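You operate a simulated robot arm through the tools that you are given. There is no shell and no other tool.

You are at the controls of a simulated robot arm. One attempt, no reset.

Task
Rub the pencil mark off the note pad and tick Done with the black pen from the stand.
Fine: eraser into the tray, pen into the pot. Set down upright: eraser. What is to be rubbed or washed off counts as gone when no trace of it is left.
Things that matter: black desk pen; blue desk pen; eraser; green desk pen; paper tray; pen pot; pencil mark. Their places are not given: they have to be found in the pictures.

The check looks at the end state, three seconds after you hand in, the way a careful person would. Anything else that was tipped, shoved, dropped, spilled or broken makes it a failure.

Robot
A 7-joint arm with a two-finger parallel gripper, fixed in place. Base frame: the origin is at the foot of the arm, x ahead of it, y to its left, z up. Readings come in m, degrees, newtons and seconds.
With the tool pointing down near the work surface it reaches from about 0.44 to 0.92 m from the base axis. Its first joint turns from -143.0 to 143.0 degrees. Payload 3 kg.
The TCP is the grasp point between the finger pads, 0.03 m short of the fingertips. In the tool frame z runs along the fingers and y along their closing line. Largest opening 0.094 m; finger width 0.028, thickness 0.01; the body of the gripper, 0.05 by 0.096 m, starts 0.055 m behind the TCP.
Orientation is that of the tool frame in the base frame, as a unit quaternion [x, y, z, w]. With the fingers straight down and closing along the base's y, the tool's x points along the base's -x, its y along +y and its z along -z.

Tools
- The arm moves only by the tool play_rows. Its argument "steps" is a list of rows, each a list of 7 numbers: the shift along the tool's x, y, z in cm, then the turn, a rotation vector about the tool's x, y, z in degrees, then the finger opening in cm, from 0 to 9.4. In form: [[tx, ty, tz, rx, ry, rz, jaw], ...]. A call has 1 to 20 rows; each row shifts and turns the commanded pose from where the row before left it, along the tool's axes as they then stand. A row lasts 0.2 s, in which the tool goes at most 0.05 m and 8.6 degrees; a call with a longer step from one row to the next is refused whole, and so is a gripper value outside its range. Where a pose cannot be reached the arm comes as near as it can. A force on the tool above 90 N (or 10 N above the force at the start of the call, whichever is more), or a blocked arm, ends the call early, and 0.2 s more pass. The fingers move at their own pace (about 0.072 m/s each) and stop on an object; they squeeze with about 36 N. The grip force told is the motor's: it shows also when the fingers shut on nothing. Time passes only in rows, and 0.2 s behind the last, so rows that do not move let the fingers close. The reply holds the time, the measured pose of the TCP, the force on the tool along the base axes, the opening and the grip force, in the units named above and with some noise, with the torque about the TCP (base axes, N m) and any sound that the robot's microphone picked up.
- Cameras (640 x 400 px; columns grow to the right, rows downward): "scene" is fixed at [0.4002, 0.5009, 1.345]; the picture's right is [-0.94, 0.33, 0.00], its down [0.33, 0.93, -0.15] and it looks along [-0.05, -0.14, -0.99] (base axes); focal length 214 px, centre (320, 200). "wrist" rides on the gripper at [0.076, 0.014, -0.103] in the tool frame; the picture's right is [-0.18, 0.98, 0.00], its down [-0.75, -0.14, -0.64] and it looks along [-0.63, -0.12, 0.77] (tool axes); focal length 243 px, centre (320, 200).
- grab_frame(camera): a new picture of that camera. No time passes.
- point_at(camera, pixels): for up to 12 pixels [column, row] of the newest picture of that camera ("zoom" is the newest enlarged one), the place [x, y, z] in the base frame of the surface seen there, good to about 0.002 m. No time passes.
- zoom(camera, box): a new picture of the part [left, top, right, bottom] of that camera's present view, enlarged. No time passes.
- finish_job(): hands the job in; it is judged then, once.

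Leave the gripper open and the arm clear of the work at the hand-in unless told otherwise.

The tools are called by a JSON object that holds its "fn" and its "kwargs". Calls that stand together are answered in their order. play_rows: Moves the arm, as the interface text tells. Its arguments: {"type":"object","properties":{"steps":{"type":"array"}},"required":["steps"]} The other tools are called the same way: grab_frame (camera) takes a picture; point_at (camera, pixels) gives the place of the surface under pixels of a picture; zoom (camera, box) takes an enlarged picture of a part of a camera's view; finish_job () hands the job in.

At the start:

```text
t: 0.0
position: [0.411, 0.3997, 1.0993]
ee_rot: [0.0, 1.0, 0.001, -0.001]
ft_force: [0.3, -0.4, 0.1]
torque: [-0.02, 0.03, -0.02]
gripper_width: 0.0939
finger_force: 0.0
```

scene: 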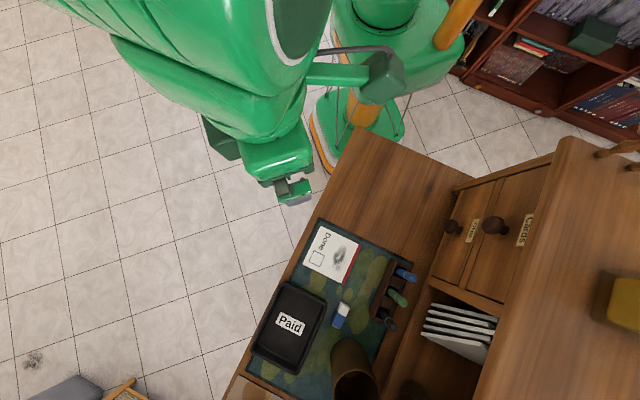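
wrist: 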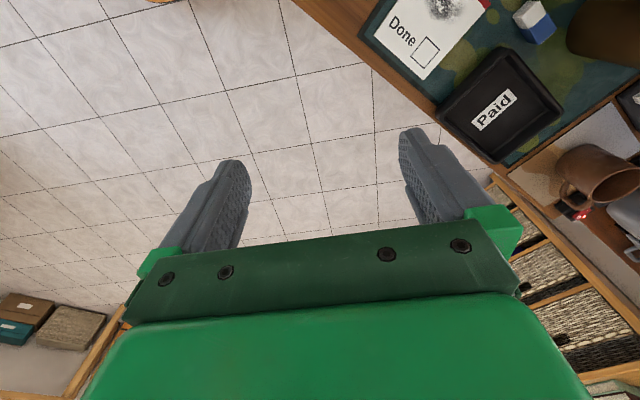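

I see a desk with a note pad (around 332,253 in the scene), a tray marked "Paid" (290,325), an eraser (341,315), a pen stand (395,290) and a brown pot (350,365). I'll zoom in on these first.

{"fn": "zoom", "kwargs": {"camera": "scene", "box": [240, 210, 440, 400]}}

{"fn": "zoom", "kwargs": {"camera": "scene", "box": [290, 215, 370, 290]}}

{"fn": "zoom", "kwargs": {"camera": "scene", "box": [320, 255, 430, 345]}}

```text
2.11 times, centred on (340, 305) of scene
```

zoom: 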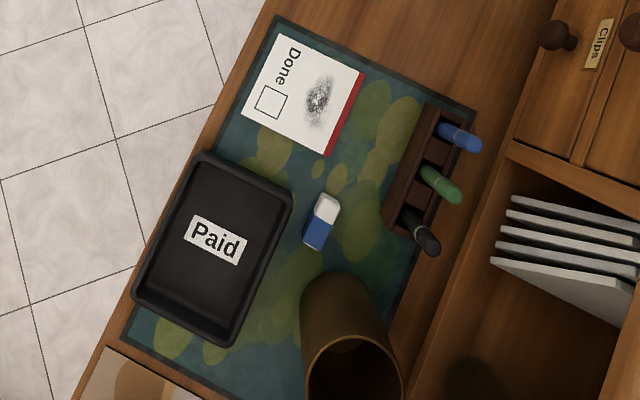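

```text
5.33 times, centred on (330, 252) of scene
```

zoom: 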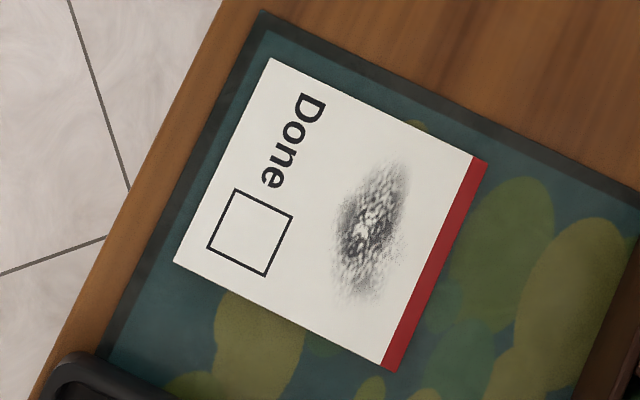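

```text
4.44 times, centred on (375, 300) of scene
```

zoom: 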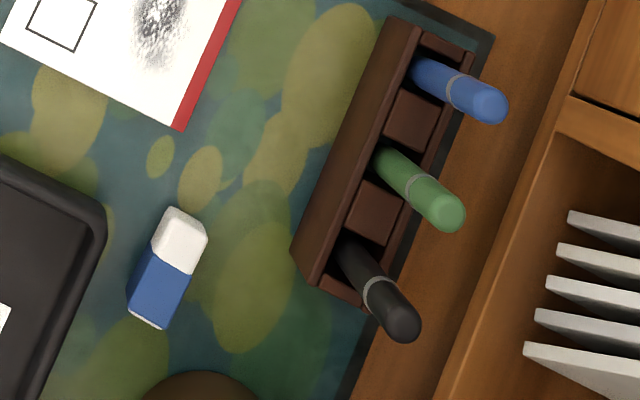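

The latest zoom shows the eraser (white end near (180,228), blue sleeve near (155,295)) and three pens leaning in the stand: blue, green and black. I'll measure points on the eraser, the pens and the stand.

{"fn": "point_at", "kwargs": {"camera": "zoom", "pixels": [[182, 232], [156, 290], [172, 208], [207, 235], [164, 328], [128, 292], [400, 322], [372, 288], [350, 255], [445, 212], [488, 105], [225, 270]]}}

{"fn": "point_at", "kwargs": {"camera": "scene", "pixels": [[318, 225], [361, 244], [303, 263], [342, 283], [290, 325], [270, 330], [318, 297], [355, 340], [350, 372], [392, 323], [450, 228], [380, 270]]}}

```text
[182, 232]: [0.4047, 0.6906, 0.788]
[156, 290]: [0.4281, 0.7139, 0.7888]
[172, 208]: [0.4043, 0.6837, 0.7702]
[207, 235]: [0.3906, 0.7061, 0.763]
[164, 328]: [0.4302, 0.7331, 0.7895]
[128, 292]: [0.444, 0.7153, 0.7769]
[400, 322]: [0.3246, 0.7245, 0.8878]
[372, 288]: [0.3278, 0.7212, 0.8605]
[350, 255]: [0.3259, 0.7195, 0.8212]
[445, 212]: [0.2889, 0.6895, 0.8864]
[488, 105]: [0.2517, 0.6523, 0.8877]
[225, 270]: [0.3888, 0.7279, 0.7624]
```

```text
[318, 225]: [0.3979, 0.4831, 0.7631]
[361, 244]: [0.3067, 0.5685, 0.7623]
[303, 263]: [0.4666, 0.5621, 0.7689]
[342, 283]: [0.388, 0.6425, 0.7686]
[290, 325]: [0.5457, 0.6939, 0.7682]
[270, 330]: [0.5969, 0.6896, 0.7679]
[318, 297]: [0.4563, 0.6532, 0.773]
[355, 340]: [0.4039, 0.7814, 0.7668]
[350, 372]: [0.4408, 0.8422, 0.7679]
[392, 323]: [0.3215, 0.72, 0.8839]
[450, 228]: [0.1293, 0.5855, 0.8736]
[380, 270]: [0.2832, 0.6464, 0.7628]
```

The desk top lies at about z = 0.762, the pens stand upright with their tops near z = 0.888, and everything is turned about 45° to the base axes. Next I'll measure the surrounding furniture, pot rim, tray, check box and pencil smudge.

{"fn": "point_at", "kwargs": {"camera": "scene", "pixels": [[560, 140], [600, 230], [480, 190], [455, 310], [475, 355], [440, 285], [400, 380], [332, 350], [350, 345], [372, 372], [335, 372], [540, 165]]}}

{"fn": "zoom", "kwargs": {"camera": "scene", "box": [290, 215, 370, 290]}}

```text
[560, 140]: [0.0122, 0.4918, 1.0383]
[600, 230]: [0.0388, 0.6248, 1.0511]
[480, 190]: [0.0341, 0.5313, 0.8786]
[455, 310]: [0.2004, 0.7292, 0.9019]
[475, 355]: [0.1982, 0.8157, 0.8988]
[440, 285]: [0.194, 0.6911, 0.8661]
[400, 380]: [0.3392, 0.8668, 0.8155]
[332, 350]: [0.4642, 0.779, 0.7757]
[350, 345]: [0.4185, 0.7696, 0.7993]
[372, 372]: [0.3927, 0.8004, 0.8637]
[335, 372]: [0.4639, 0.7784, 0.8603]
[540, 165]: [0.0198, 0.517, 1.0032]
```

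```text
5.33 times, centred on (330, 252) of scene
```

zoom: 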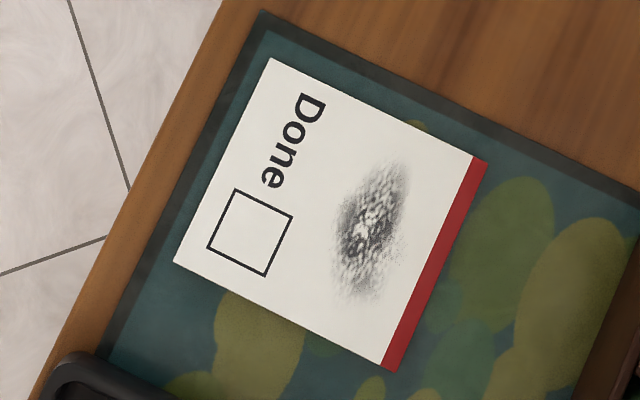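

The zoom of the pad shows the tick box with corners (236,188), (293,216), (265,275) and (207,247). The smudge runs roughly from (395,160) to (355,300). I'll measure these.

{"fn": "point_at", "kwargs": {"camera": "zoom", "pixels": [[236, 188], [293, 216], [265, 275], [207, 247], [250, 232], [395, 160], [355, 300], [408, 205], [335, 230], [375, 225], [405, 260], [335, 290]]}}

{"fn": "point_at", "kwargs": {"camera": "zoom", "pixels": [[268, 58], [488, 160], [395, 372], [173, 263], [475, 153], [382, 366], [300, 200], [160, 330]]}}

```text
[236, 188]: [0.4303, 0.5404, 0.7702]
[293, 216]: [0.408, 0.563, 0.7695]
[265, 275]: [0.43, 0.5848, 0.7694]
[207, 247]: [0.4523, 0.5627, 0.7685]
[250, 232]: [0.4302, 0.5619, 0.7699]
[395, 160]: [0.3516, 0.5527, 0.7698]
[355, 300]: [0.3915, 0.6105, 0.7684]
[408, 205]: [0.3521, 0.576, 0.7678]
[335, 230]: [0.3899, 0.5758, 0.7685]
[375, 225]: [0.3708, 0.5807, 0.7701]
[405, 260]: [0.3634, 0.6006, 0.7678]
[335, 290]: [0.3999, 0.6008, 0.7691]
```

```text
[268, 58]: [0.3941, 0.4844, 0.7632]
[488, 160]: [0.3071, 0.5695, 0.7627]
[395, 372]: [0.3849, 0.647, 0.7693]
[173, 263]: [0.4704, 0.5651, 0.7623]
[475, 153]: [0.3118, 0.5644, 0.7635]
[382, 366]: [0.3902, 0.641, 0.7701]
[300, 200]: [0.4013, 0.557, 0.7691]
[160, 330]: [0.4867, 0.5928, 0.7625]
```

The pad top is at about z = 0.769. The tick box is a diamond centred near (0.430, 0.563) and the smudge is centred near (0.372, 0.581). Now I'll look closer at the pot, tray and eraser.

{"fn": "zoom", "kwargs": {"camera": "scene", "box": [310, 325, 430, 400]}}

{"fn": "zoom", "kwargs": {"camera": "scene", "box": [320, 290, 368, 340]}}

```text
5.33 times, centred on (370, 362) of scene
```

zoom: 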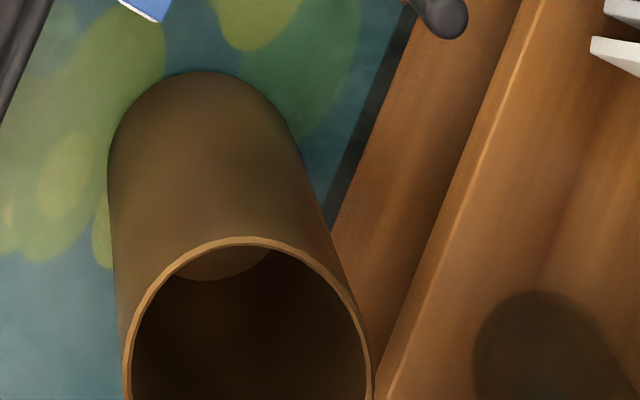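

```text
8.00 times, centred on (344, 315) of scene
```

zoom: 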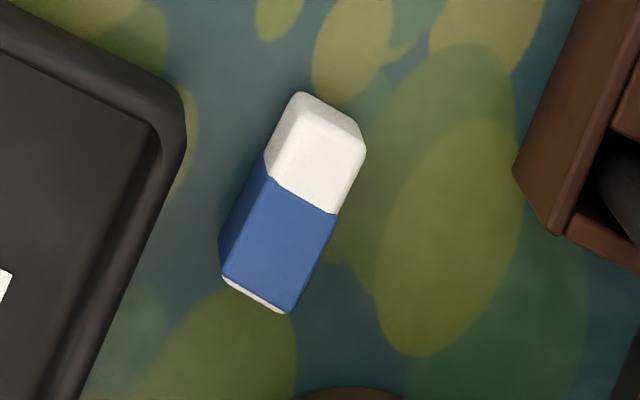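

I'll measure points across the eraser in this latest zoom. Its white end is at (315,145), its blue top at (280,240) and its corners are around the edges.

{"fn": "point_at", "kwargs": {"camera": "zoom", "pixels": [[303, 100], [325, 115], [357, 130], [360, 155], [275, 150], [315, 165], [270, 190], [330, 210], [228, 268], [285, 298], [250, 290], [280, 240]]}}

{"fn": "zoom", "kwargs": {"camera": "scene", "box": [360, 255, 430, 340]}}

```text
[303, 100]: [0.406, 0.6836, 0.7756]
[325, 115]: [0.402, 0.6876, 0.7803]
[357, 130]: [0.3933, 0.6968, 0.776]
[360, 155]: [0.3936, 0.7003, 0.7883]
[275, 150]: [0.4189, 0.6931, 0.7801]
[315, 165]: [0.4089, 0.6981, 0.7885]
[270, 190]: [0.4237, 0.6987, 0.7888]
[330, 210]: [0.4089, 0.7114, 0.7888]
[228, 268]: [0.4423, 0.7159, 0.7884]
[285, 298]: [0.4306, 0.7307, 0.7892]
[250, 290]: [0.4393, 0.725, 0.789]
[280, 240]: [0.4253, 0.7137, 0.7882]
```

```text
4.71 times, centred on (395, 298) of scene
```

zoom: 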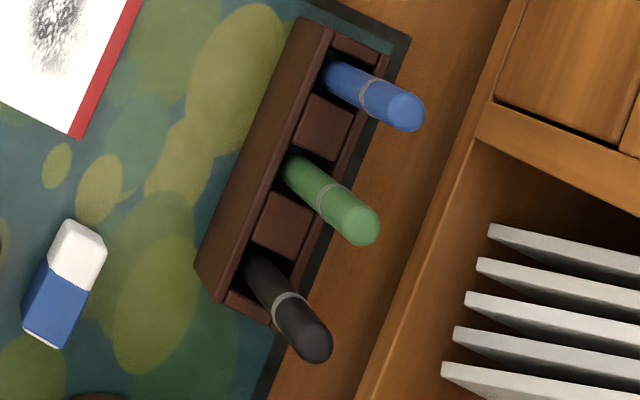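

The eraser lies flat, about 55 × 22 × 26 mm, with its long axis at 45° and its centre near (0.419, 0.706). Next I'll measure the pen stand (tops and front wall) in the current zoom and the pot rim in the scene picture.

{"fn": "point_at", "kwargs": {"camera": "zoom", "pixels": [[313, 22], [205, 265], [225, 295], [320, 125], [285, 220], [358, 50], [250, 305], [300, 340], [318, 352], [265, 270], [345, 170], [232, 285]]}}

{"fn": "point_at", "kwargs": {"camera": "scene", "pixels": [[346, 370], [325, 388], [371, 388], [350, 392], [338, 339], [352, 371], [365, 379], [331, 377], [255, 350], [300, 370], [320, 296], [288, 284]]}}

```text
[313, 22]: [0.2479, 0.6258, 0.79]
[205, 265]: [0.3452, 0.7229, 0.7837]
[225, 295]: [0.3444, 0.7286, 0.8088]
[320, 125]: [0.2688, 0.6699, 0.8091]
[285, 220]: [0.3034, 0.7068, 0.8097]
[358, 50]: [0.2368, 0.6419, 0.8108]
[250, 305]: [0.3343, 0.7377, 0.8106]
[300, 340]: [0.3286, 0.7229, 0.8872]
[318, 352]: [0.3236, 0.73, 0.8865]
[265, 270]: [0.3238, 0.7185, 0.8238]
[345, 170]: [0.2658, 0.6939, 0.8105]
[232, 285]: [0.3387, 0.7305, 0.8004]
```

```text
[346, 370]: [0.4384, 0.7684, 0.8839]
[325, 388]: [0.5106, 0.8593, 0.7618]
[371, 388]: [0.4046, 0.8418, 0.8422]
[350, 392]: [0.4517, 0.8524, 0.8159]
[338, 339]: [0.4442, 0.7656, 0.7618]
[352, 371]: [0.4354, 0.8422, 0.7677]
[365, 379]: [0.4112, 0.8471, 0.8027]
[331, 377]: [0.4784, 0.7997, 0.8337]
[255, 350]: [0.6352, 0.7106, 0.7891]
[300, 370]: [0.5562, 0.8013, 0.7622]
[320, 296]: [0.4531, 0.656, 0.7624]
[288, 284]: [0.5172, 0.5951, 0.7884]
```

The stand top is at z ≈ 0.81, the black pen's axis is near (0.326, 0.722), and the pot rim is at z ≈ 0.884 with its centre near (0.432, 0.807). I'll now turn the gripper 45° about the vertical so the fingers close across the desk direction. Then I'll move to a higher viewpoint near (0.30, 0.50, 1.05) for wrist pictures.

{"fn": "play_rows", "kwargs": {"steps": [[0, 0, 0, 0, 0, -7.5, 6], [0, 0, 0, 0, 0, -7.5, 6], [0, 0, 0, 0, 0, -7.5, 6], [0, 0, 0, 0, 0, -7.5, 6], [0, 0, 0, 0, 0, -7.5, 6], [0, 0, 0, 0, 0, -7.5, 6], [0.2, 3, 1, 0, 0, 0, 6], [0.2, 3, 1, 0, 0, 0, 6], [0.2, 3, 1, 0, 0, 0, 6], [0.2, 3, 1, 0, 0, 0, 6], [0, 3, 1, 0, 0, 0, 6], [0, 0, 0, 0, 0, 0, 6]]}}

{"fn": "grab_frame", "kwargs": {"camera": "wrist"}}

{"fn": "grab_frame", "kwargs": {"camera": "scene"}}

```text
t: 2.6
position: [0.2996, 0.4984, 1.0496]
ee_rot: [-0.383, 0.924, 0.0, 0.0]
ft_force: [-1.2, 0.4, 0.7]
torque: [-0.01, -0.01, -0.02]
gripper_width: 0.0603
finger_force: 0.1
```

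```text
taken
```

wrist: 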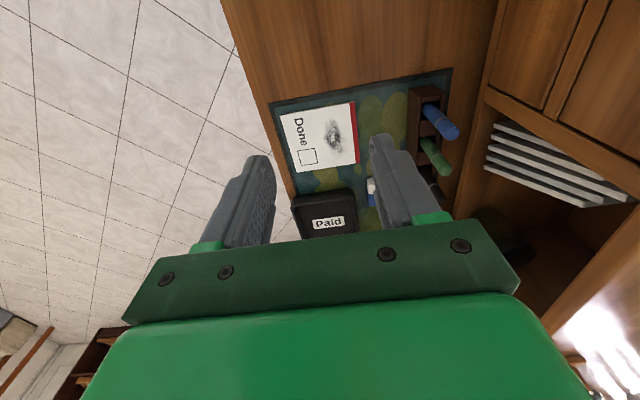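

```text
taken
```

scene: 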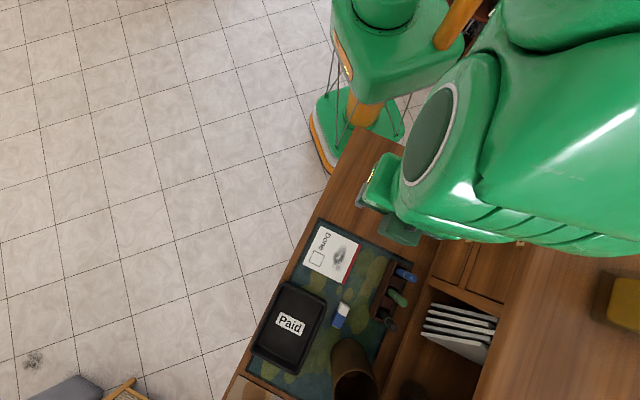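

The wrist view looks forward with the gripper at the bottom of the picture, and I see the pad at (318,138) and the tray at (325,213). In the scene picture the upper arm now hangs over the hutch side, so I'll check its height and the height of the yellow thing at (625,303) for clearance.

{"fn": "point_at", "kwargs": {"camera": "scene", "pixels": [[440, 135], [480, 230], [540, 245], [600, 250], [600, 150], [540, 60], [395, 235], [380, 185], [625, 303], [560, 270], [430, 220], [500, 300]]}}

{"fn": "zoom", "kwargs": {"camera": "wrist", "box": [260, 70, 480, 240]}}

```text
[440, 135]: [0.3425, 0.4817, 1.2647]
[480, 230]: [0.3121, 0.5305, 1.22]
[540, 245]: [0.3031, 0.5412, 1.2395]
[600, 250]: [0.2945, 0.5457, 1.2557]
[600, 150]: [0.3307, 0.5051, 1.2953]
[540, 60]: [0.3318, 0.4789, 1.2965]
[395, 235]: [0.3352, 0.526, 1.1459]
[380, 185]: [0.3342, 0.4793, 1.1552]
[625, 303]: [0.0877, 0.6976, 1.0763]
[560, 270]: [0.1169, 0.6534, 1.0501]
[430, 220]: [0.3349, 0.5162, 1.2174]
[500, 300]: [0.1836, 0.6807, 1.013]
```

```text
2.35 times, centred on (370, 155) of wrist
```

zoom: 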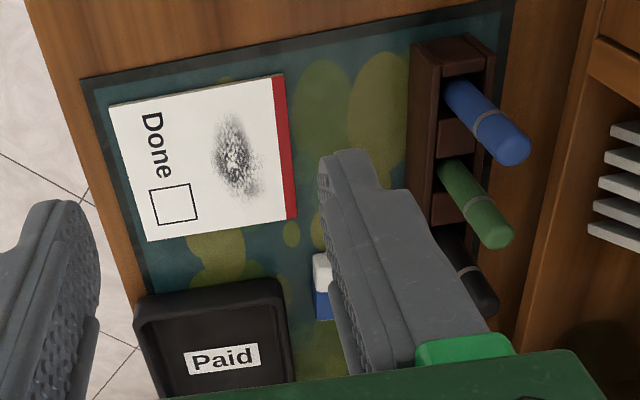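

The arm surfaces over the hutch are well above it (z > 1.2), and the link there is just the wrist above the gripper. The next move goes to above the eraser at (0.419, 0.706), z = 0.93, with the jaw at 5 cm.

{"fn": "play_rows", "kwargs": {"steps": [[-2.312, 0.624, 1.2, 0, 0, 0, 5], [-2.312, 0.624, 1.2, 0, 0, 0, 5], [-2.312, 0.624, 1.2, 0, 0, 0, 5], [-2.312, 0.624, 1.2, 0, 0, 0, 5], [-2.312, 0.624, 1.2, 0, 0, 0, 5], [-2.312, 0.624, 1.2, 0, 0, 0, 5], [-2.312, 0.624, 1.2, 0, 0, 0, 5], [-2.312, 0.624, 1.2, 0, 0, 0, 5], [-2.312, 0.624, 1.2, 0, 0, 0, 5], [-2.312, 0.624, 1.2, 0, 0, 0, 5], [0, 0, 0, 0, 0, 0, 5]]}}

{"fn": "grab_frame", "kwargs": {"camera": "wrist"}}

{"fn": "grab_frame", "kwargs": {"camera": "scene"}}

```text
t: 5.0
position: [0.4175, 0.7057, 0.9288]
ee_rot: [-0.383, 0.924, 0.0, 0.001]
ft_force: [0.1, -0.2, 0.1]
torque: [-0.01, -0.03, 0.01]
gripper_width: 0.0501
finger_force: 0.1
```

```text
taken
```

wrist: 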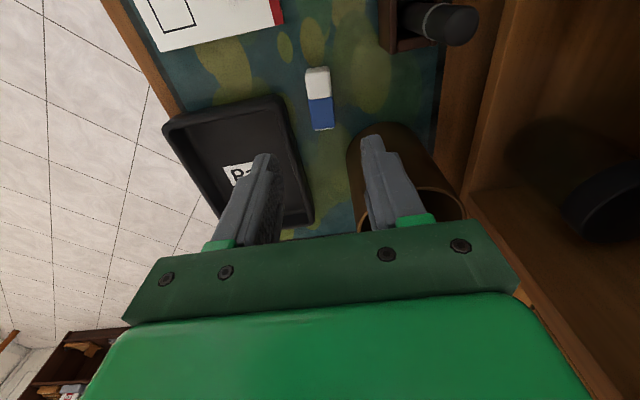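

```text
taken
```

scene: 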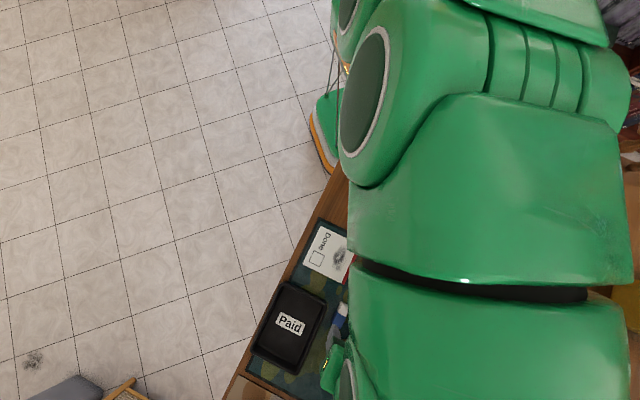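

The wrist picture shows the eraser at (319,98), with the tray to the left and the pot to the right. I'll zoom in there and measure the eraser, tray and pot precisely.

{"fn": "zoom", "kwargs": {"camera": "wrist", "box": [280, 50, 360, 150]}}

{"fn": "point_at", "kwargs": {"camera": "wrist", "pixels": [[163, 128], [272, 98], [312, 222], [180, 132], [265, 108], [225, 150], [270, 150], [350, 145], [410, 188], [465, 205], [448, 190], [290, 190]]}}

```text
4.00 times, centred on (320, 100) of wrist
```

zoom: 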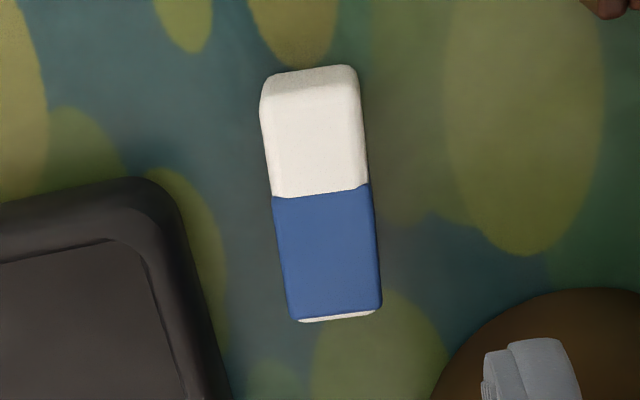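

```text
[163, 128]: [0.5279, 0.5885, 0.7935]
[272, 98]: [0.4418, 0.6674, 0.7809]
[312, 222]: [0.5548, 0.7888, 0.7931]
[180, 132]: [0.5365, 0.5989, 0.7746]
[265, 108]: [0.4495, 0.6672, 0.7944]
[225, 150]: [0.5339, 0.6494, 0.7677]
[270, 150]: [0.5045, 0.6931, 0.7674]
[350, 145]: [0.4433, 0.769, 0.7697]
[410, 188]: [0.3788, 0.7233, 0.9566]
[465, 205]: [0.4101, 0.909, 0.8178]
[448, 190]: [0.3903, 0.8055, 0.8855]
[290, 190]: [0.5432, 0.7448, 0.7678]
```

Now I'll measure the eraser corners in this zoom: (265,80), (355,70), (292,318), (380,305) and the white/blue boundary.

{"fn": "point_at", "kwargs": {"camera": "zoom", "pixels": [[275, 85], [348, 78], [315, 100], [272, 195], [368, 185], [298, 315], [376, 305], [320, 190], [335, 308], [322, 250], [310, 72], [250, 150]]}}

```text
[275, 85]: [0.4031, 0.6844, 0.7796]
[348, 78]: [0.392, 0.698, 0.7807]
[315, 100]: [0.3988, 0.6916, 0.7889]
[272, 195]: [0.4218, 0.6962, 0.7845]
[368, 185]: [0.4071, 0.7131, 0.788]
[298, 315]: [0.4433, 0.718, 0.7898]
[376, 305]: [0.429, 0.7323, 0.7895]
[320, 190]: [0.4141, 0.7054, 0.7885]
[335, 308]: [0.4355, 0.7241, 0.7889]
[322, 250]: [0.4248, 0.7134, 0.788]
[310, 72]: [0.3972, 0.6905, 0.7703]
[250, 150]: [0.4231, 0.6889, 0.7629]
```

The eraser's axis is at about 42°, its centre is near (0.4165, 0.708) and its top is at z ≈ 0.789. I'll turn 3° to match, aim slightly toward the blue sleeve, and lower to TCP z ≈ 0.83 as an intermediate stop.

{"fn": "play_rows", "kwargs": {"steps": [[-0.6, 0.2, 0, 0, 0, 3, 5], [0, 0, 2, 0, 0, 0, 5], [0, 0, 2, 0, 0, 0, 5], [0, 0, 2, 0, 0, 0, 5], [0, 0, 2, 0, 0, 0, 5], [0, 0, 2, 0, 0, 0, 5], [0, 0, 0, 0, 0, 0, 5], [0, 0, 0, 0, 0, 0, 5]]}}

{"fn": "grab_frame", "kwargs": {"camera": "wrist"}}

```text
t: 6.8
position: [0.4214, 0.7133, 0.8312]
ee_rot: [-0.358, 0.934, 0.0, 0.0]
ft_force: [0.0, -0.4, -0.3]
torque: [0.0, 0.0, -0.05]
gripper_width: 0.05
finger_force: 0.1
```

```text
taken
```

wrist: 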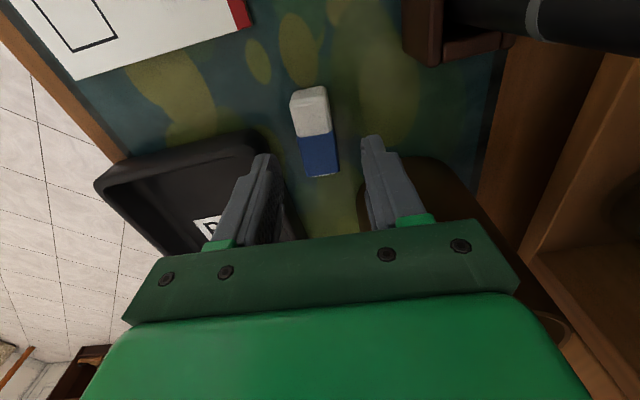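

The fingers straddle the eraser, with the pot and tray clear of both. I'll lower another 3 cm to TCP z ≈ 0.802 (tips about 9 mm above the mat) and close gently, giving the fingers time to stop.

{"fn": "play_rows", "kwargs": {"steps": [[0, 0, 1, 0, 0, 0, 5], [0, 0, 1, 0, 0, 0, 5], [0, 0, 1, 0, 0, 0, 5], [0, 0, 0, 0, 0, 0, 5], [0, 0, 0, 0, 0, 0, 3.5], [0, 0, 0, 0, 0, 0, 2.8], [0, 0, 0, 0, 0, 0, 2.3], [0, 0, 0, 0, 0, 0, 1.8], [0, 0, 0, 0, 0, 0, 1.5], [0, 0, 0, 0, 0, 0, 1.5]]}}

{"fn": "grab_frame", "kwargs": {"camera": "wrist"}}

```text
t: 9.0
position: [0.4204, 0.7123, 0.8003]
ee_rot: [-0.359, 0.933, 0.0, 0.0]
ft_force: [-0.3, -0.4, 0.2]
torque: [-0.03, 0.0, -0.01]
gripper_width: 0.0227
finger_force: 35.5
```

```text
taken
```

wrist: 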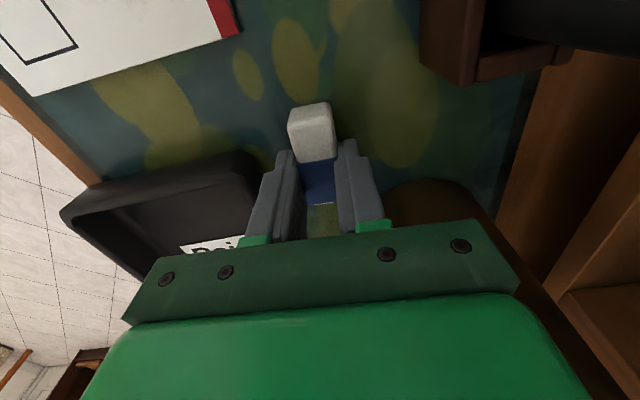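

The eraser is held (opening 22.7 mm, grip 35 N), with the white end sticking out toward the pad. I'll lift 4 cm, turn back to 45°, and carry it over the smudge at (0.385, 0.595).

{"fn": "play_rows", "kwargs": {"steps": [[0, 0, -1, 0, 0, 0, 1.5], [0, 0, -1, 0, 0, -1.5, 1.5], [0, 0, -1, 0, 0, -1.5, 1.5], [0, 0, -1, 0, 0, 0, 1.5], [1.8, -0.957, 0, 0, 0, 0, 1.5], [1.8, -0.957, 0, 0, 0, 0, 1.5], [1.8, -0.957, 0, 0, 0, 0, 1.5], [1.8, -0.957, 0, 0, 0, 0, 1.5], [1.8, -0.957, 0, 0, 0, 0, 1.5], [1.8, -0.957, 0, 0, 0, 0, 1.5], [0, 0, 0, 0, 0, 0, 1.5], [0, 0, 0, 0, 0, 0, 1.5]]}}

{"fn": "grab_frame", "kwargs": {"camera": "wrist"}}

{"fn": "grab_frame", "kwargs": {"camera": "scene"}}

```text
t: 11.6
position: [0.3857, 0.5963, 0.841]
ee_rot: [-0.383, 0.924, -0.001, 0.001]
ft_force: [0.7, -0.4, -0.3]
torque: [0.02, 0.0, -0.04]
gripper_width: 0.0229
finger_force: 35.7
```

```text
taken
```

wrist: 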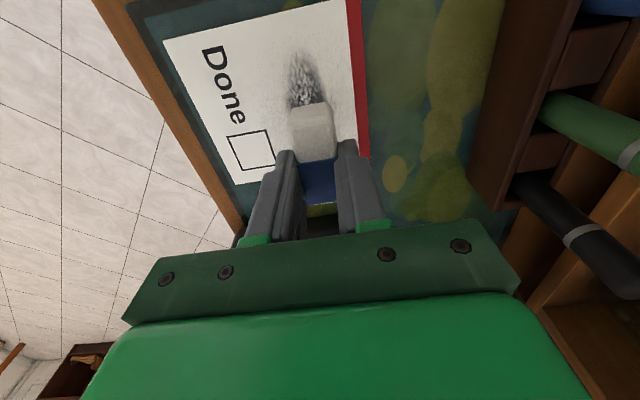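

```text
taken
```

scene: 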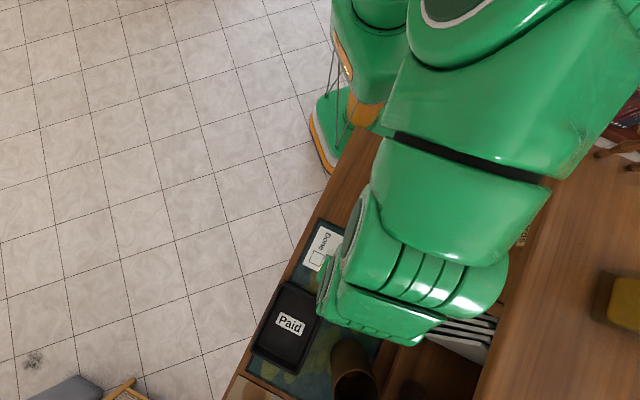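

The eraser is above the smudge, which shows behind its white end at (305,75). I'll lower to just above contact (TCP z ≈ 0.808) and read the force.

{"fn": "play_rows", "kwargs": {"steps": [[0, 0, 1, 0, 0, 0, 1.5], [0, 0, 1, 0, 0, 0, 1.5], [0, 0, 1, 0, 0, 0, 1.5], [0, 0, 0.3, 0, 0, 0, 1.5], [0, 0, 0, 0, 0, 0, 1.5]]}}

{"fn": "grab_frame", "kwargs": {"camera": "wrist"}}

```text
t: 12.8
position: [0.385, 0.5964, 0.8067]
ee_rot: [-0.383, 0.924, 0.0, 0.001]
ft_force: [-0.9, -0.2, 0.0]
torque: [0.01, 0.01, -0.04]
gripper_width: 0.0227
finger_force: 36.2
```

```text
taken
```

wrist: 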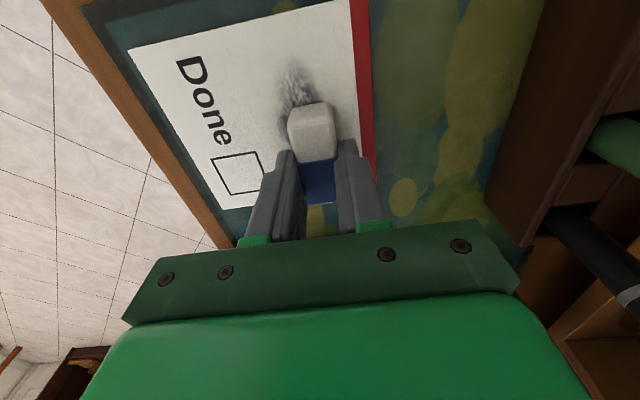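

No force yet, so I'll lower 1 mm at a time until the contact shows in the z force.

{"fn": "play_rows", "kwargs": {"steps": [[0, 0, 0.1, 0, 0, 0, 1.5], [0, 0, 0, 0, 0, 0, 1.5]]}}

```text
t: 13.4
position: [0.3856, 0.5966, 0.807]
ee_rot: [-0.383, 0.924, 0.0, 0.001]
ft_force: [-4.6, -3.4, 17.5]
torque: [-0.24, 0.24, 0.0]
gripper_width: 0.0228
finger_force: 36.0
```

Contact is made at 17.5 N. I'll back off 0.3 mm, do a short test stroke toward the robot and back, then look at whether the smudge fades and whether the pad stays put.

{"fn": "play_rows", "kwargs": {"steps": [[0, 0, -0.03, 0, 0, 0, 1.5], [0.5, 0, 0, 0, 0, 0, 1.5], [0.5, 0, 0, 0, 0, 0, 1.5], [0.5, 0, 0, 0, 0, 0, 1.5], [-0.5, 0, 0, 0, 0, 0, 1.5], [-0.5, 0, 0, 0, 0, 0, 1.5], [-0.5, 0, 0, 0, 0, 0, 1.5], [0, 0, 0, 0, 0, 0, 1.5]]}}

{"fn": "grab_frame", "kwargs": {"camera": "wrist"}}

{"fn": "zoom", "kwargs": {"camera": "wrist", "box": [240, 20, 400, 160]}}

```text
t: 15.2
position: [0.3859, 0.5958, 0.8056]
ee_rot: [-0.383, 0.924, -0.001, 0.0]
ft_force: [-12.5, -13.1, 22.7]
torque: [-0.43, 0.35, 0.0]
gripper_width: 0.0228
finger_force: 35.5
```

```text
taken
```

wrist: 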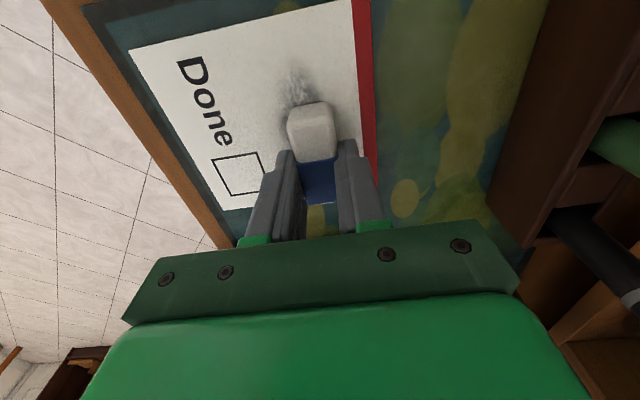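

```text
2.86 times, centred on (320, 90) of wrist
```

zoom: 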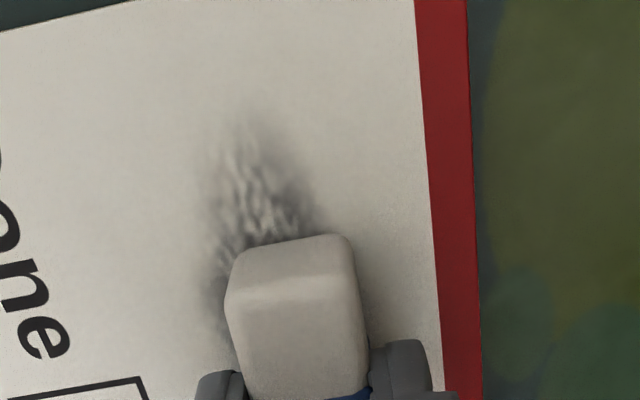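

The stroke works: the smudge has faded where the eraser passed and the pad corner stays at (129,47). The pressure is a bit high (22.7 N), so I'll raise 0.4 mm and make a longer stroke of 4 cm toward the robot and back.

{"fn": "play_rows", "kwargs": {"steps": [[0, 0, -0.04, 0, 0, 0, 1.5], [0.65, 0, 0, 0, 0, 0, 1.5], [0.65, 0, 0, 0, 0, 0, 1.5], [0.65, 0, 0, 0, 0, 0, 1.5], [0.65, 0, 0, 0, 0, 0, 1.5], [0.65, 0, 0, 0, 0, 0, 1.5], [0.65, 0, 0, 0, 0, 0, 1.5], [0, 0, 0, 0, 0, 0, 1.5]]}}

{"fn": "grab_frame", "kwargs": {"camera": "wrist"}}

```text
t: 17.0
position: [0.3572, 0.5676, 0.807]
ee_rot: [-0.383, 0.924, 0.001, 0.001]
ft_force: [-0.2, 0.2, -0.8]
torque: [0.01, 0.01, -0.01]
gripper_width: 0.0228
finger_force: 35.8
```

```text
taken
```

wrist: 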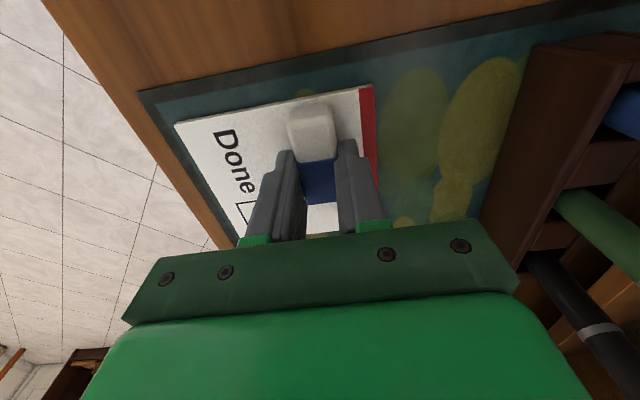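

Here the contact is lost (0 N), so I'll press 0.6 mm down and read the force.

{"fn": "play_rows", "kwargs": {"steps": [[0, 0, 0.06, 0, 0, 0, 1.5], [0, 0, 0, 0, 0, 0, 1.5]]}}

```text
t: 17.6
position: [0.3584, 0.5677, 0.8063]
ee_rot: [-0.383, 0.924, 0.0, 0.0]
ft_force: [-0.5, 0.4, -0.4]
torque: [0.02, 0.01, 0.01]
gripper_width: 0.0226
finger_force: 36.1
```

{"fn": "play_rows", "kwargs": {"steps": [[0, 0, 0.05, 0, 0, 0, 1.5], [0, 0, 0, 0, 0, 0, 1.5]]}}

```text
t: 18.2
position: [0.3581, 0.5676, 0.8064]
ee_rot: [-0.383, 0.924, 0.0, 0.0]
ft_force: [1.3, -2.4, 1.8]
torque: [-0.02, -0.03, -0.05]
gripper_width: 0.0229
finger_force: 36.3
```

Contact is just starting (1.8 N). I'll press 0.4 mm more and stroke 4 cm away from the robot and back, then check the force.

{"fn": "play_rows", "kwargs": {"steps": [[0, 0, 0.04, 0, 0, 0, 1.5], [-0.65, 0, 0, 0, 0, 0, 1.5], [-0.65, 0, 0, 0, 0, 0, 1.5], [-0.65, 0, 0, 0, 0, 0, 1.5], [-0.65, 0, 0, 0, 0, 0, 1.5], [-0.65, 0, 0, 0, 0, 0, 1.5], [-0.65, 0, 0, 0, 0, 0, 1.5], [0.65, 0, 0, 0, 0, 0, 1.5], [0.65, 0, 0, 0, 0, 0, 1.5], [0.65, 0, 0, 0, 0, 0, 1.5], [0.65, 0, 0, 0, 0, 0, 1.5], [0.65, 0, 0, 0, 0, 0, 1.5], [0.65, 0, 0, 0, 0, 0, 1.5], [0, 0, 0, 0, 0, 0, 1.5]]}}

{"fn": "grab_frame", "kwargs": {"camera": "wrist"}}

```text
t: 21.2
position: [0.3586, 0.5692, 0.8054]
ee_rot: [-0.383, 0.924, 0.001, 0.0]
ft_force: [5.8, 4.2, 14.9]
torque: [0.15, -0.24, 0.0]
gripper_width: 0.0226
finger_force: 36.3
```

```text
taken
```

wrist: 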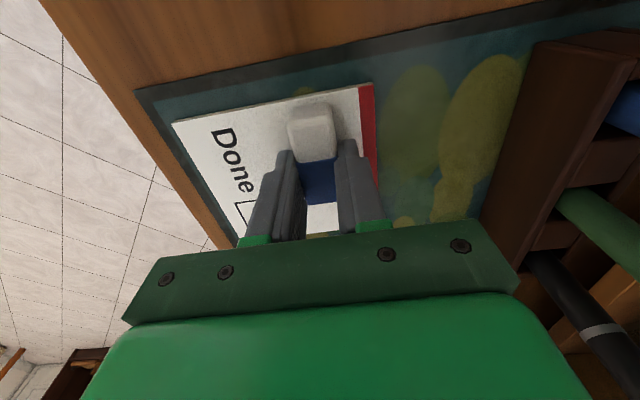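

The force is steady at about 15 N. Next I'll shift 1.2 cm toward the tick-box side and stroke out and back, then return to the middle line.

{"fn": "play_rows", "kwargs": {"steps": [[0, -0.6, 0, 0, 0, 0, 1.5], [0, -0.6, 0, 0, 0, 0, 1.5], [-0.65, 0, 0, 0, 0, 0, 1.5], [-0.65, 0, 0, 0, 0, 0, 1.5], [-0.65, 0, 0, 0, 0, 0, 1.5], [-0.65, 0, 0, 0, 0, 0, 1.5], [-0.65, 0, 0, 0, 0, 0, 1.5], [-0.65, 0, 0, 0, 0, 0, 1.5], [0.65, 0, 0, 0, 0, 0, 1.5], [0.65, 0, 0, 0, 0, 0, 1.5], [0.65, 0, 0, 0, 0, 0, 1.5], [0.65, 0, 0, 0, 0, 0, 1.5], [0.65, 0, 0, 0, 0, 0, 1.5], [0.65, 0, 0, 0, 0, 0, 1.5], [0, 0.6, 0, 0, 0, 0, 1.5], [0, 0.6, 0, 0, 0, 0, 1.5], [0, 0, 0, 0, 0, 0, 1.5]]}}

{"fn": "grab_frame", "kwargs": {"camera": "wrist"}}

```text
t: 24.8
position: [0.3574, 0.5692, 0.806]
ee_rot: [-0.382, 0.924, 0.0, 0.0]
ft_force: [-0.7, -0.3, -1.1]
torque: [0.03, 0.01, -0.03]
gripper_width: 0.023
finger_force: 35.5
```

```text
taken
```

wrist: 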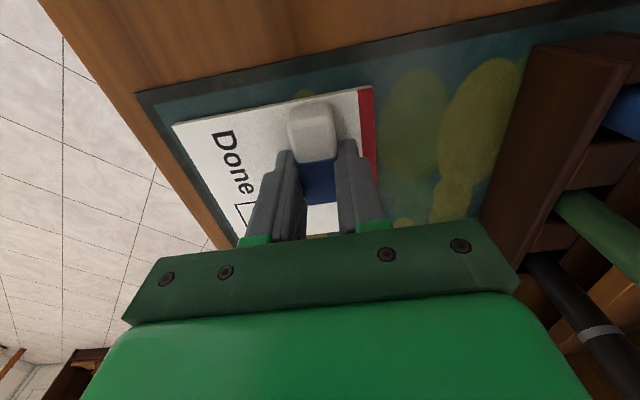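

The force is gone again, so the eraser may have crept in the grip or the arm settled differently. I'll lift 3 cm and move back from the smudge to inspect the mark and the eraser.

{"fn": "play_rows", "kwargs": {"steps": [[0, 0, -1, 0, 0, 0, 1.5], [0, 0, -2, 0, 0, 0, 1.5], [-2.5, 0, -1, 0, 0, 0, 1.5], [-2.5, 0, 0, 0, 0, 0, 1.5], [-2.5, 0, 0, 0, 0, 0, 1.5], [0, 0, 0, 0, 0, 0, 1.5]]}}

{"fn": "grab_frame", "kwargs": {"camera": "wrist"}}

{"fn": "zoom", "kwargs": {"camera": "wrist", "box": [200, 0, 400, 140]}}

```text
t: 26.2
position: [0.412, 0.6222, 0.8448]
ee_rot: [-0.383, 0.924, 0.001, 0.0]
ft_force: [-0.3, -0.1, 0.0]
torque: [0.01, 0.0, 0.04]
gripper_width: 0.0227
finger_force: 36.0
```

```text
taken
```

wrist: 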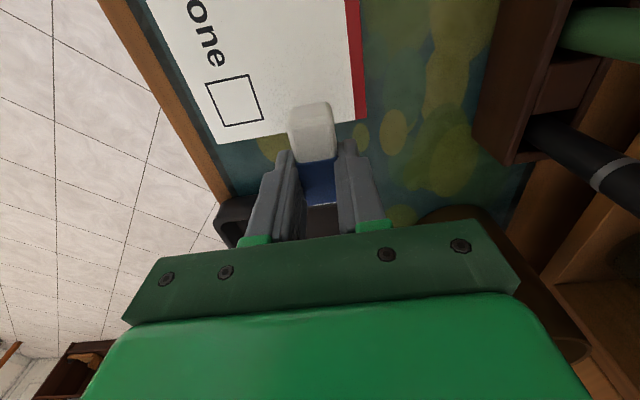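

```text
2.86 times, centred on (300, 70) of wrist
```

zoom: 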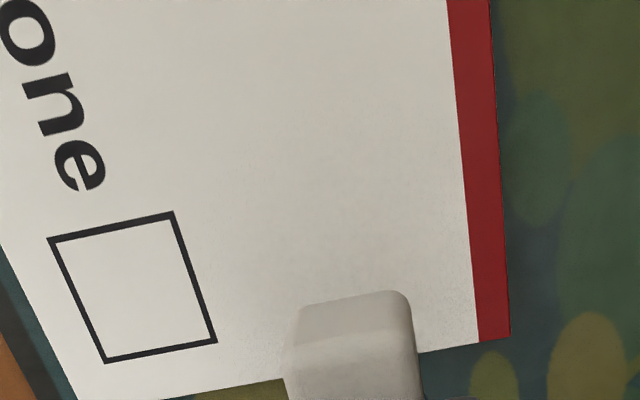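

The mark looks nearly gone. I'll raise the arm to see the whole pad and check for faint traces.

{"fn": "play_rows", "kwargs": {"steps": [[0, 0, -2.5, 0, 0, 0, 1.5], [0, 0, -2.5, 0, 0, 0, 1.5], [0, 0, -2.5, 0, 0, 0, 1.5], [0, -1.5, -2, 0, 0, 0, 1.5], [0, -1.5, 0, 0, 0, 0, 1.5], [0, 0, 0, 0, 0, 0, 1.5]]}}

{"fn": "grab_frame", "kwargs": {"camera": "wrist"}}

{"fn": "zoom", "kwargs": {"camera": "wrist", "box": [230, 0, 390, 120]}}

```text
t: 27.6
position: [0.4315, 0.6012, 0.9417]
ee_rot: [-0.383, 0.924, 0.0, 0.0]
ft_force: [-0.7, 0.8, -0.4]
torque: [-0.03, -0.01, 0.0]
gripper_width: 0.0227
finger_force: 36.1
```

```text
taken
```

wrist: 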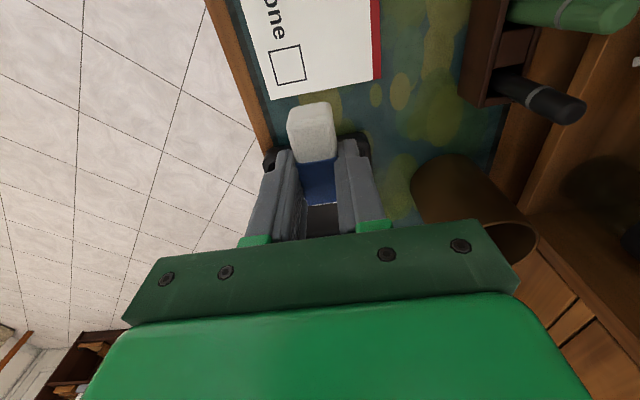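

```text
3.33 times, centred on (310, 60) of wrist
```

zoom: 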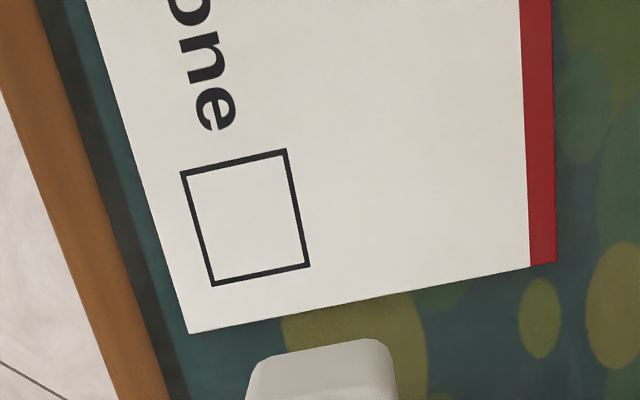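

This part of the pad looks clean. I'll slide back toward the robot to see the far part of the pad too.

{"fn": "play_rows", "kwargs": {"steps": [[3, 0, 0, 0, 0, 0, 1.5], [3, 0, 0, 0, 0, 0, 1.5], [3, 0, 0, 0, 0, 0, 1.5], [0, 0, 0, 0, 0, 0, 1.5]]}}

{"fn": "grab_frame", "kwargs": {"camera": "wrist"}}

{"fn": "zoom", "kwargs": {"camera": "wrist", "box": [260, 20, 400, 130]}}

{"fn": "zoom", "kwargs": {"camera": "wrist", "box": [300, 40, 360, 110]}}

```text
t: 28.6
position: [0.3679, 0.5371, 0.9391]
ee_rot: [-0.382, 0.924, 0.0, 0.0]
ft_force: [1.2, 0.4, -0.8]
torque: [0.0, -0.01, 0.01]
gripper_width: 0.0232
finger_force: 36.4
```

```text
taken
```

wrist: 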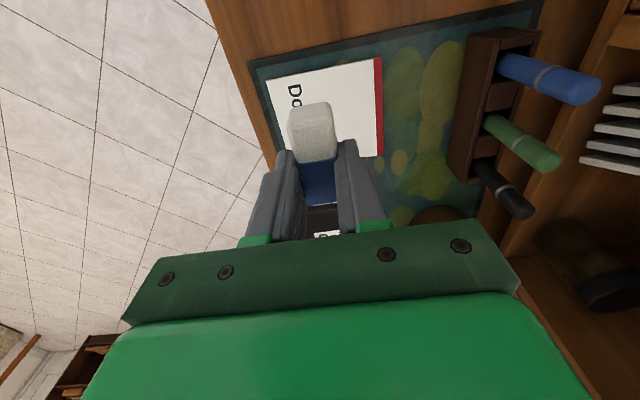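

```text
3.64 times, centred on (330, 75) of wrist
```

zoom: 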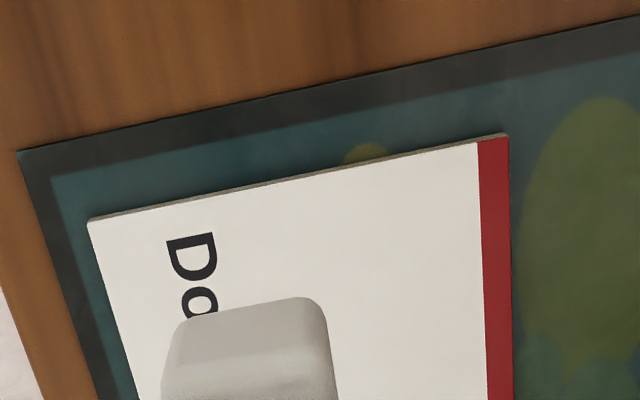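

```text
5.71 times, centred on (330, 75) of wrist
```

zoom: 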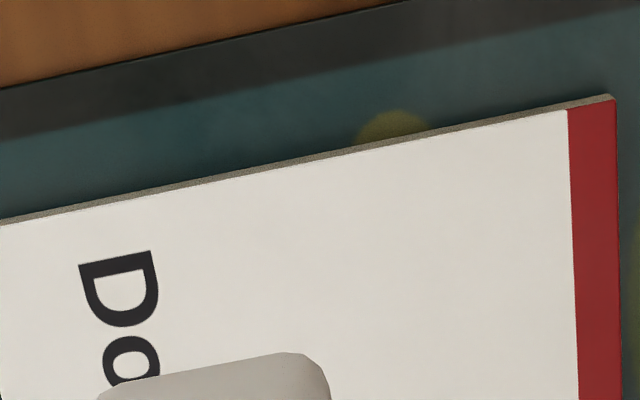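

The visible part is clean. I'll shift sideways 6 cm so the eraser no longer hides the middle of the smudge area, and look again.

{"fn": "play_rows", "kwargs": {"steps": [[-1.5, -2, 0, 0, 0, 0, 1.5], [-1.5, -2, 0, 0, 0, 0, 1.5], [-1, -2, 0, 0, 0, 0, 1.5], [0, -2, 0, 0, 0, 0, 1.5], [0, 0, 0, 0, 0, 0, 1.5]]}}

{"fn": "grab_frame", "kwargs": {"camera": "wrist"}}

{"fn": "grab_frame", "kwargs": {"camera": "scene"}}

{"fn": "zoom", "kwargs": {"camera": "wrist", "box": [320, 0, 460, 110]}}

```text
t: 29.8
position: [0.4533, 0.5089, 0.9388]
ee_rot: [-0.383, 0.924, 0.0, 0.0]
ft_force: [-0.8, -0.5, -0.6]
torque: [-0.03, -0.02, 0.0]
gripper_width: 0.0229
finger_force: 36.1
```

```text
taken
```

wrist: 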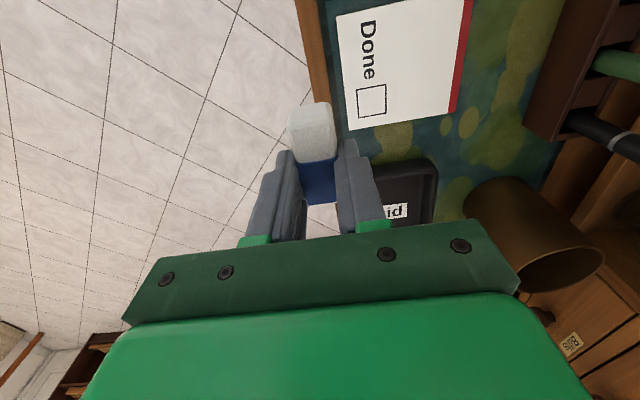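

```text
taken
```

scene: 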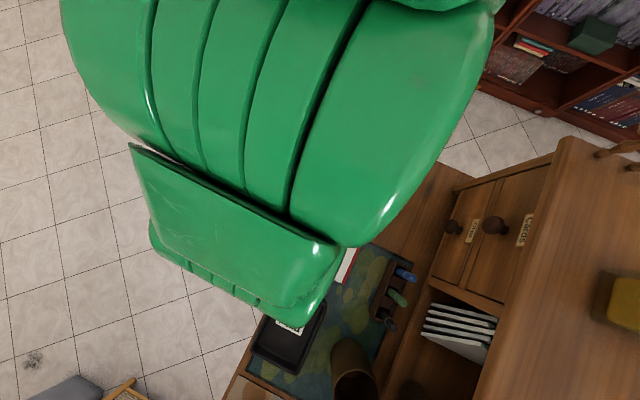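

```text
3.64 times, centred on (390, 55) of wrist
```

zoom: 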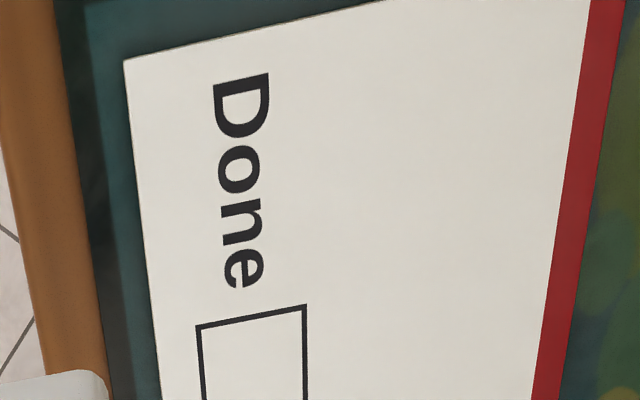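

It looks clean. I'll zoom in tightly on where the smudge was to look for very faint remains.

{"fn": "zoom", "kwargs": {"camera": "wrist", "box": [385, 0, 465, 60]}}

{"fn": "zoom", "kwargs": {"camera": "wrist", "box": [385, 55, 465, 115]}}

```text
6.67 times, centred on (425, 30) of wrist
```

zoom: 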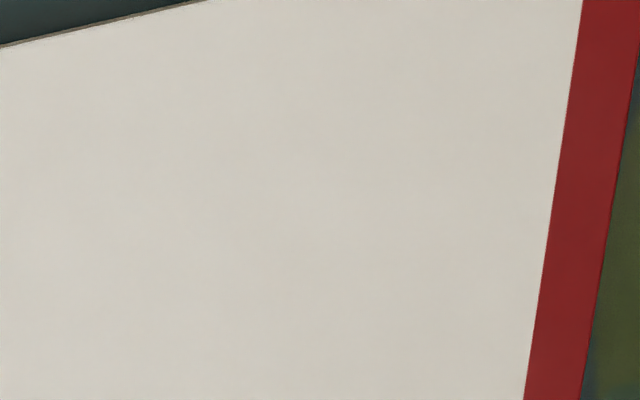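

```text
6.67 times, centred on (425, 85) of wrist
```

zoom: 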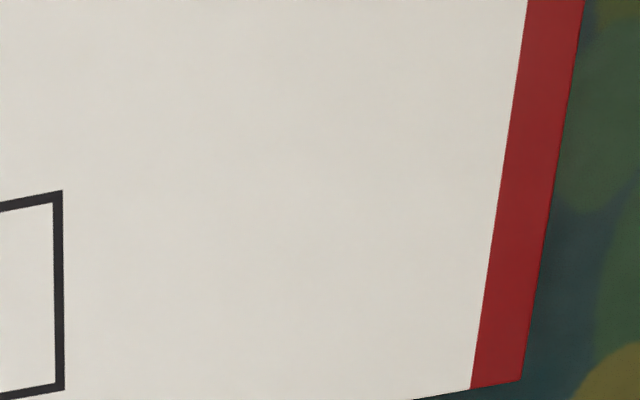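

There is no visible trace. As insurance for the edge nearest the red binding, which my strokes only just covered, I'll make one more light pass there. First I'll move above it at (0.378, 0.604).

{"fn": "play_rows", "kwargs": {"steps": [[0, 2, 0, 0, 0, 0, 1.5], [-0.4, 2.5, 0, 0, 0, 0, 1.5], [-0.5, 2.5, 0, 0, 0, 0, 1.5], [-0.5, 2.5, 0, 0, 0, 0, 1.5], [0, 2.5, 2, 0, 0, 0, 1.5], [0, 0, 3, 0, 0, 0, 1.5], [0, 0, 3, 0, 0, 0, 1.5], [0, 0, 3, 0, 0, 0, 1.5], [0, 0, 1.8, 0, 0, 0, 1.5], [0, 0, 0, 0, 0, 0, 1.5], [0, 0, 0, 0, 0, 0, 1.5]]}}

{"fn": "grab_frame", "kwargs": {"camera": "wrist"}}

```text
t: 32.2
position: [0.3788, 0.601, 0.8129]
ee_rot: [-0.382, 0.924, -0.001, 0.0]
ft_force: [0.6, 0.3, -0.2]
torque: [0.01, 0.02, 0.0]
gripper_width: 0.0229
finger_force: 36.1
```

```text
taken
```

wrist: 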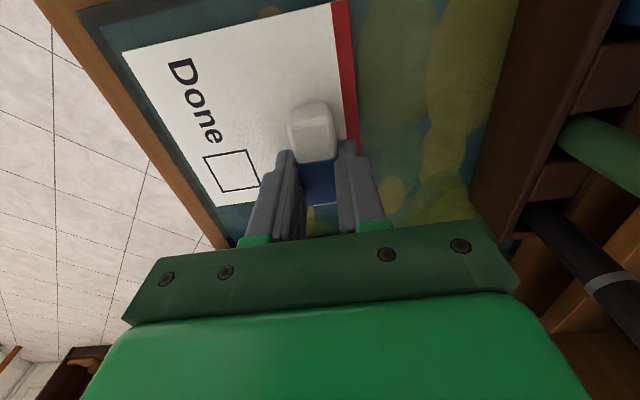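

The eraser is at the right line (n ≈ 0.157), 6–7 mm above the pad. I'll lower 6 mm, then press in small steps.

{"fn": "play_rows", "kwargs": {"steps": [[0, 0, 0.3, 0, 0, 0, 1.5], [0, 0, 0.3, 0, 0, 0, 1.5], [0, 0, 0.06, 0, 0, 0, 1.5], [0, 0, 0, 0, 0, 0, 1.5]]}}

```text
t: 33.2
position: [0.3788, 0.6029, 0.8056]
ee_rot: [-0.383, 0.924, 0.0, 0.0]
ft_force: [-0.1, 0.3, -0.9]
torque: [0.0, -0.02, -0.03]
gripper_width: 0.0227
finger_force: 36.1
```

{"fn": "play_rows", "kwargs": {"steps": [[0, 0, 0.05, 0, 0, 0, 1.5], [0, 0, 0.04, 0, 0, 0, 1.5], [0, 0, 0, 0, 0, 0, 1.5]]}}

```text
t: 34.0
position: [0.3786, 0.6027, 0.8036]
ee_rot: [-0.383, 0.924, 0.001, 0.0]
ft_force: [0.9, -3.9, 16.8]
torque: [-0.2, 0.02, 0.04]
gripper_width: 0.0227
finger_force: 36.1
```

There are 16.8 N of contact. Now I'll stroke 4.5 cm toward the robot and back along this line.

{"fn": "play_rows", "kwargs": {"steps": [[0.65, 0, 0, 0, 0, 0, 1.5], [0.65, 0, 0, 0, 0, 0, 1.5], [0.65, 0, 0, 0, 0, 0, 1.5], [0.65, 0, 0, 0, 0, 0, 1.5], [0.65, 0, 0, 0, 0, 0, 1.5], [0.65, 0, 0, 0, 0, 0, 1.5], [-0.65, 0, 0, 0, 0, 0, 1.5], [-0.65, 0, 0, 0, 0, 0, 1.5], [-0.65, 0, 0, 0, 0, 0, 1.5], [-0.65, 0, 0, 0, 0, 0, 1.5], [-0.65, 0, 0, 0, 0, 0, 1.5], [-0.65, 0, 0, 0, 0, 0, 1.5], [0, 0, 0, 0, 0, 0, 1.5]]}}

{"fn": "grab_frame", "kwargs": {"camera": "wrist"}}

```text
t: 36.8
position: [0.3775, 0.6047, 0.8048]
ee_rot: [-0.383, 0.924, 0.0, 0.0]
ft_force: [0.5, 0.7, 0.5]
torque: [0.03, -0.01, 0.04]
gripper_width: 0.0229
finger_force: 36.4
```

```text
taken
```

wrist: 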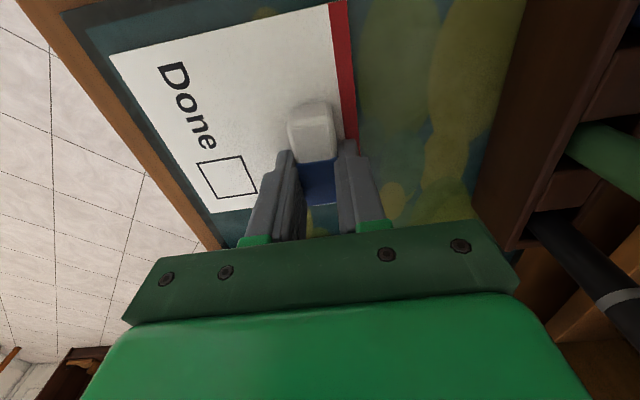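

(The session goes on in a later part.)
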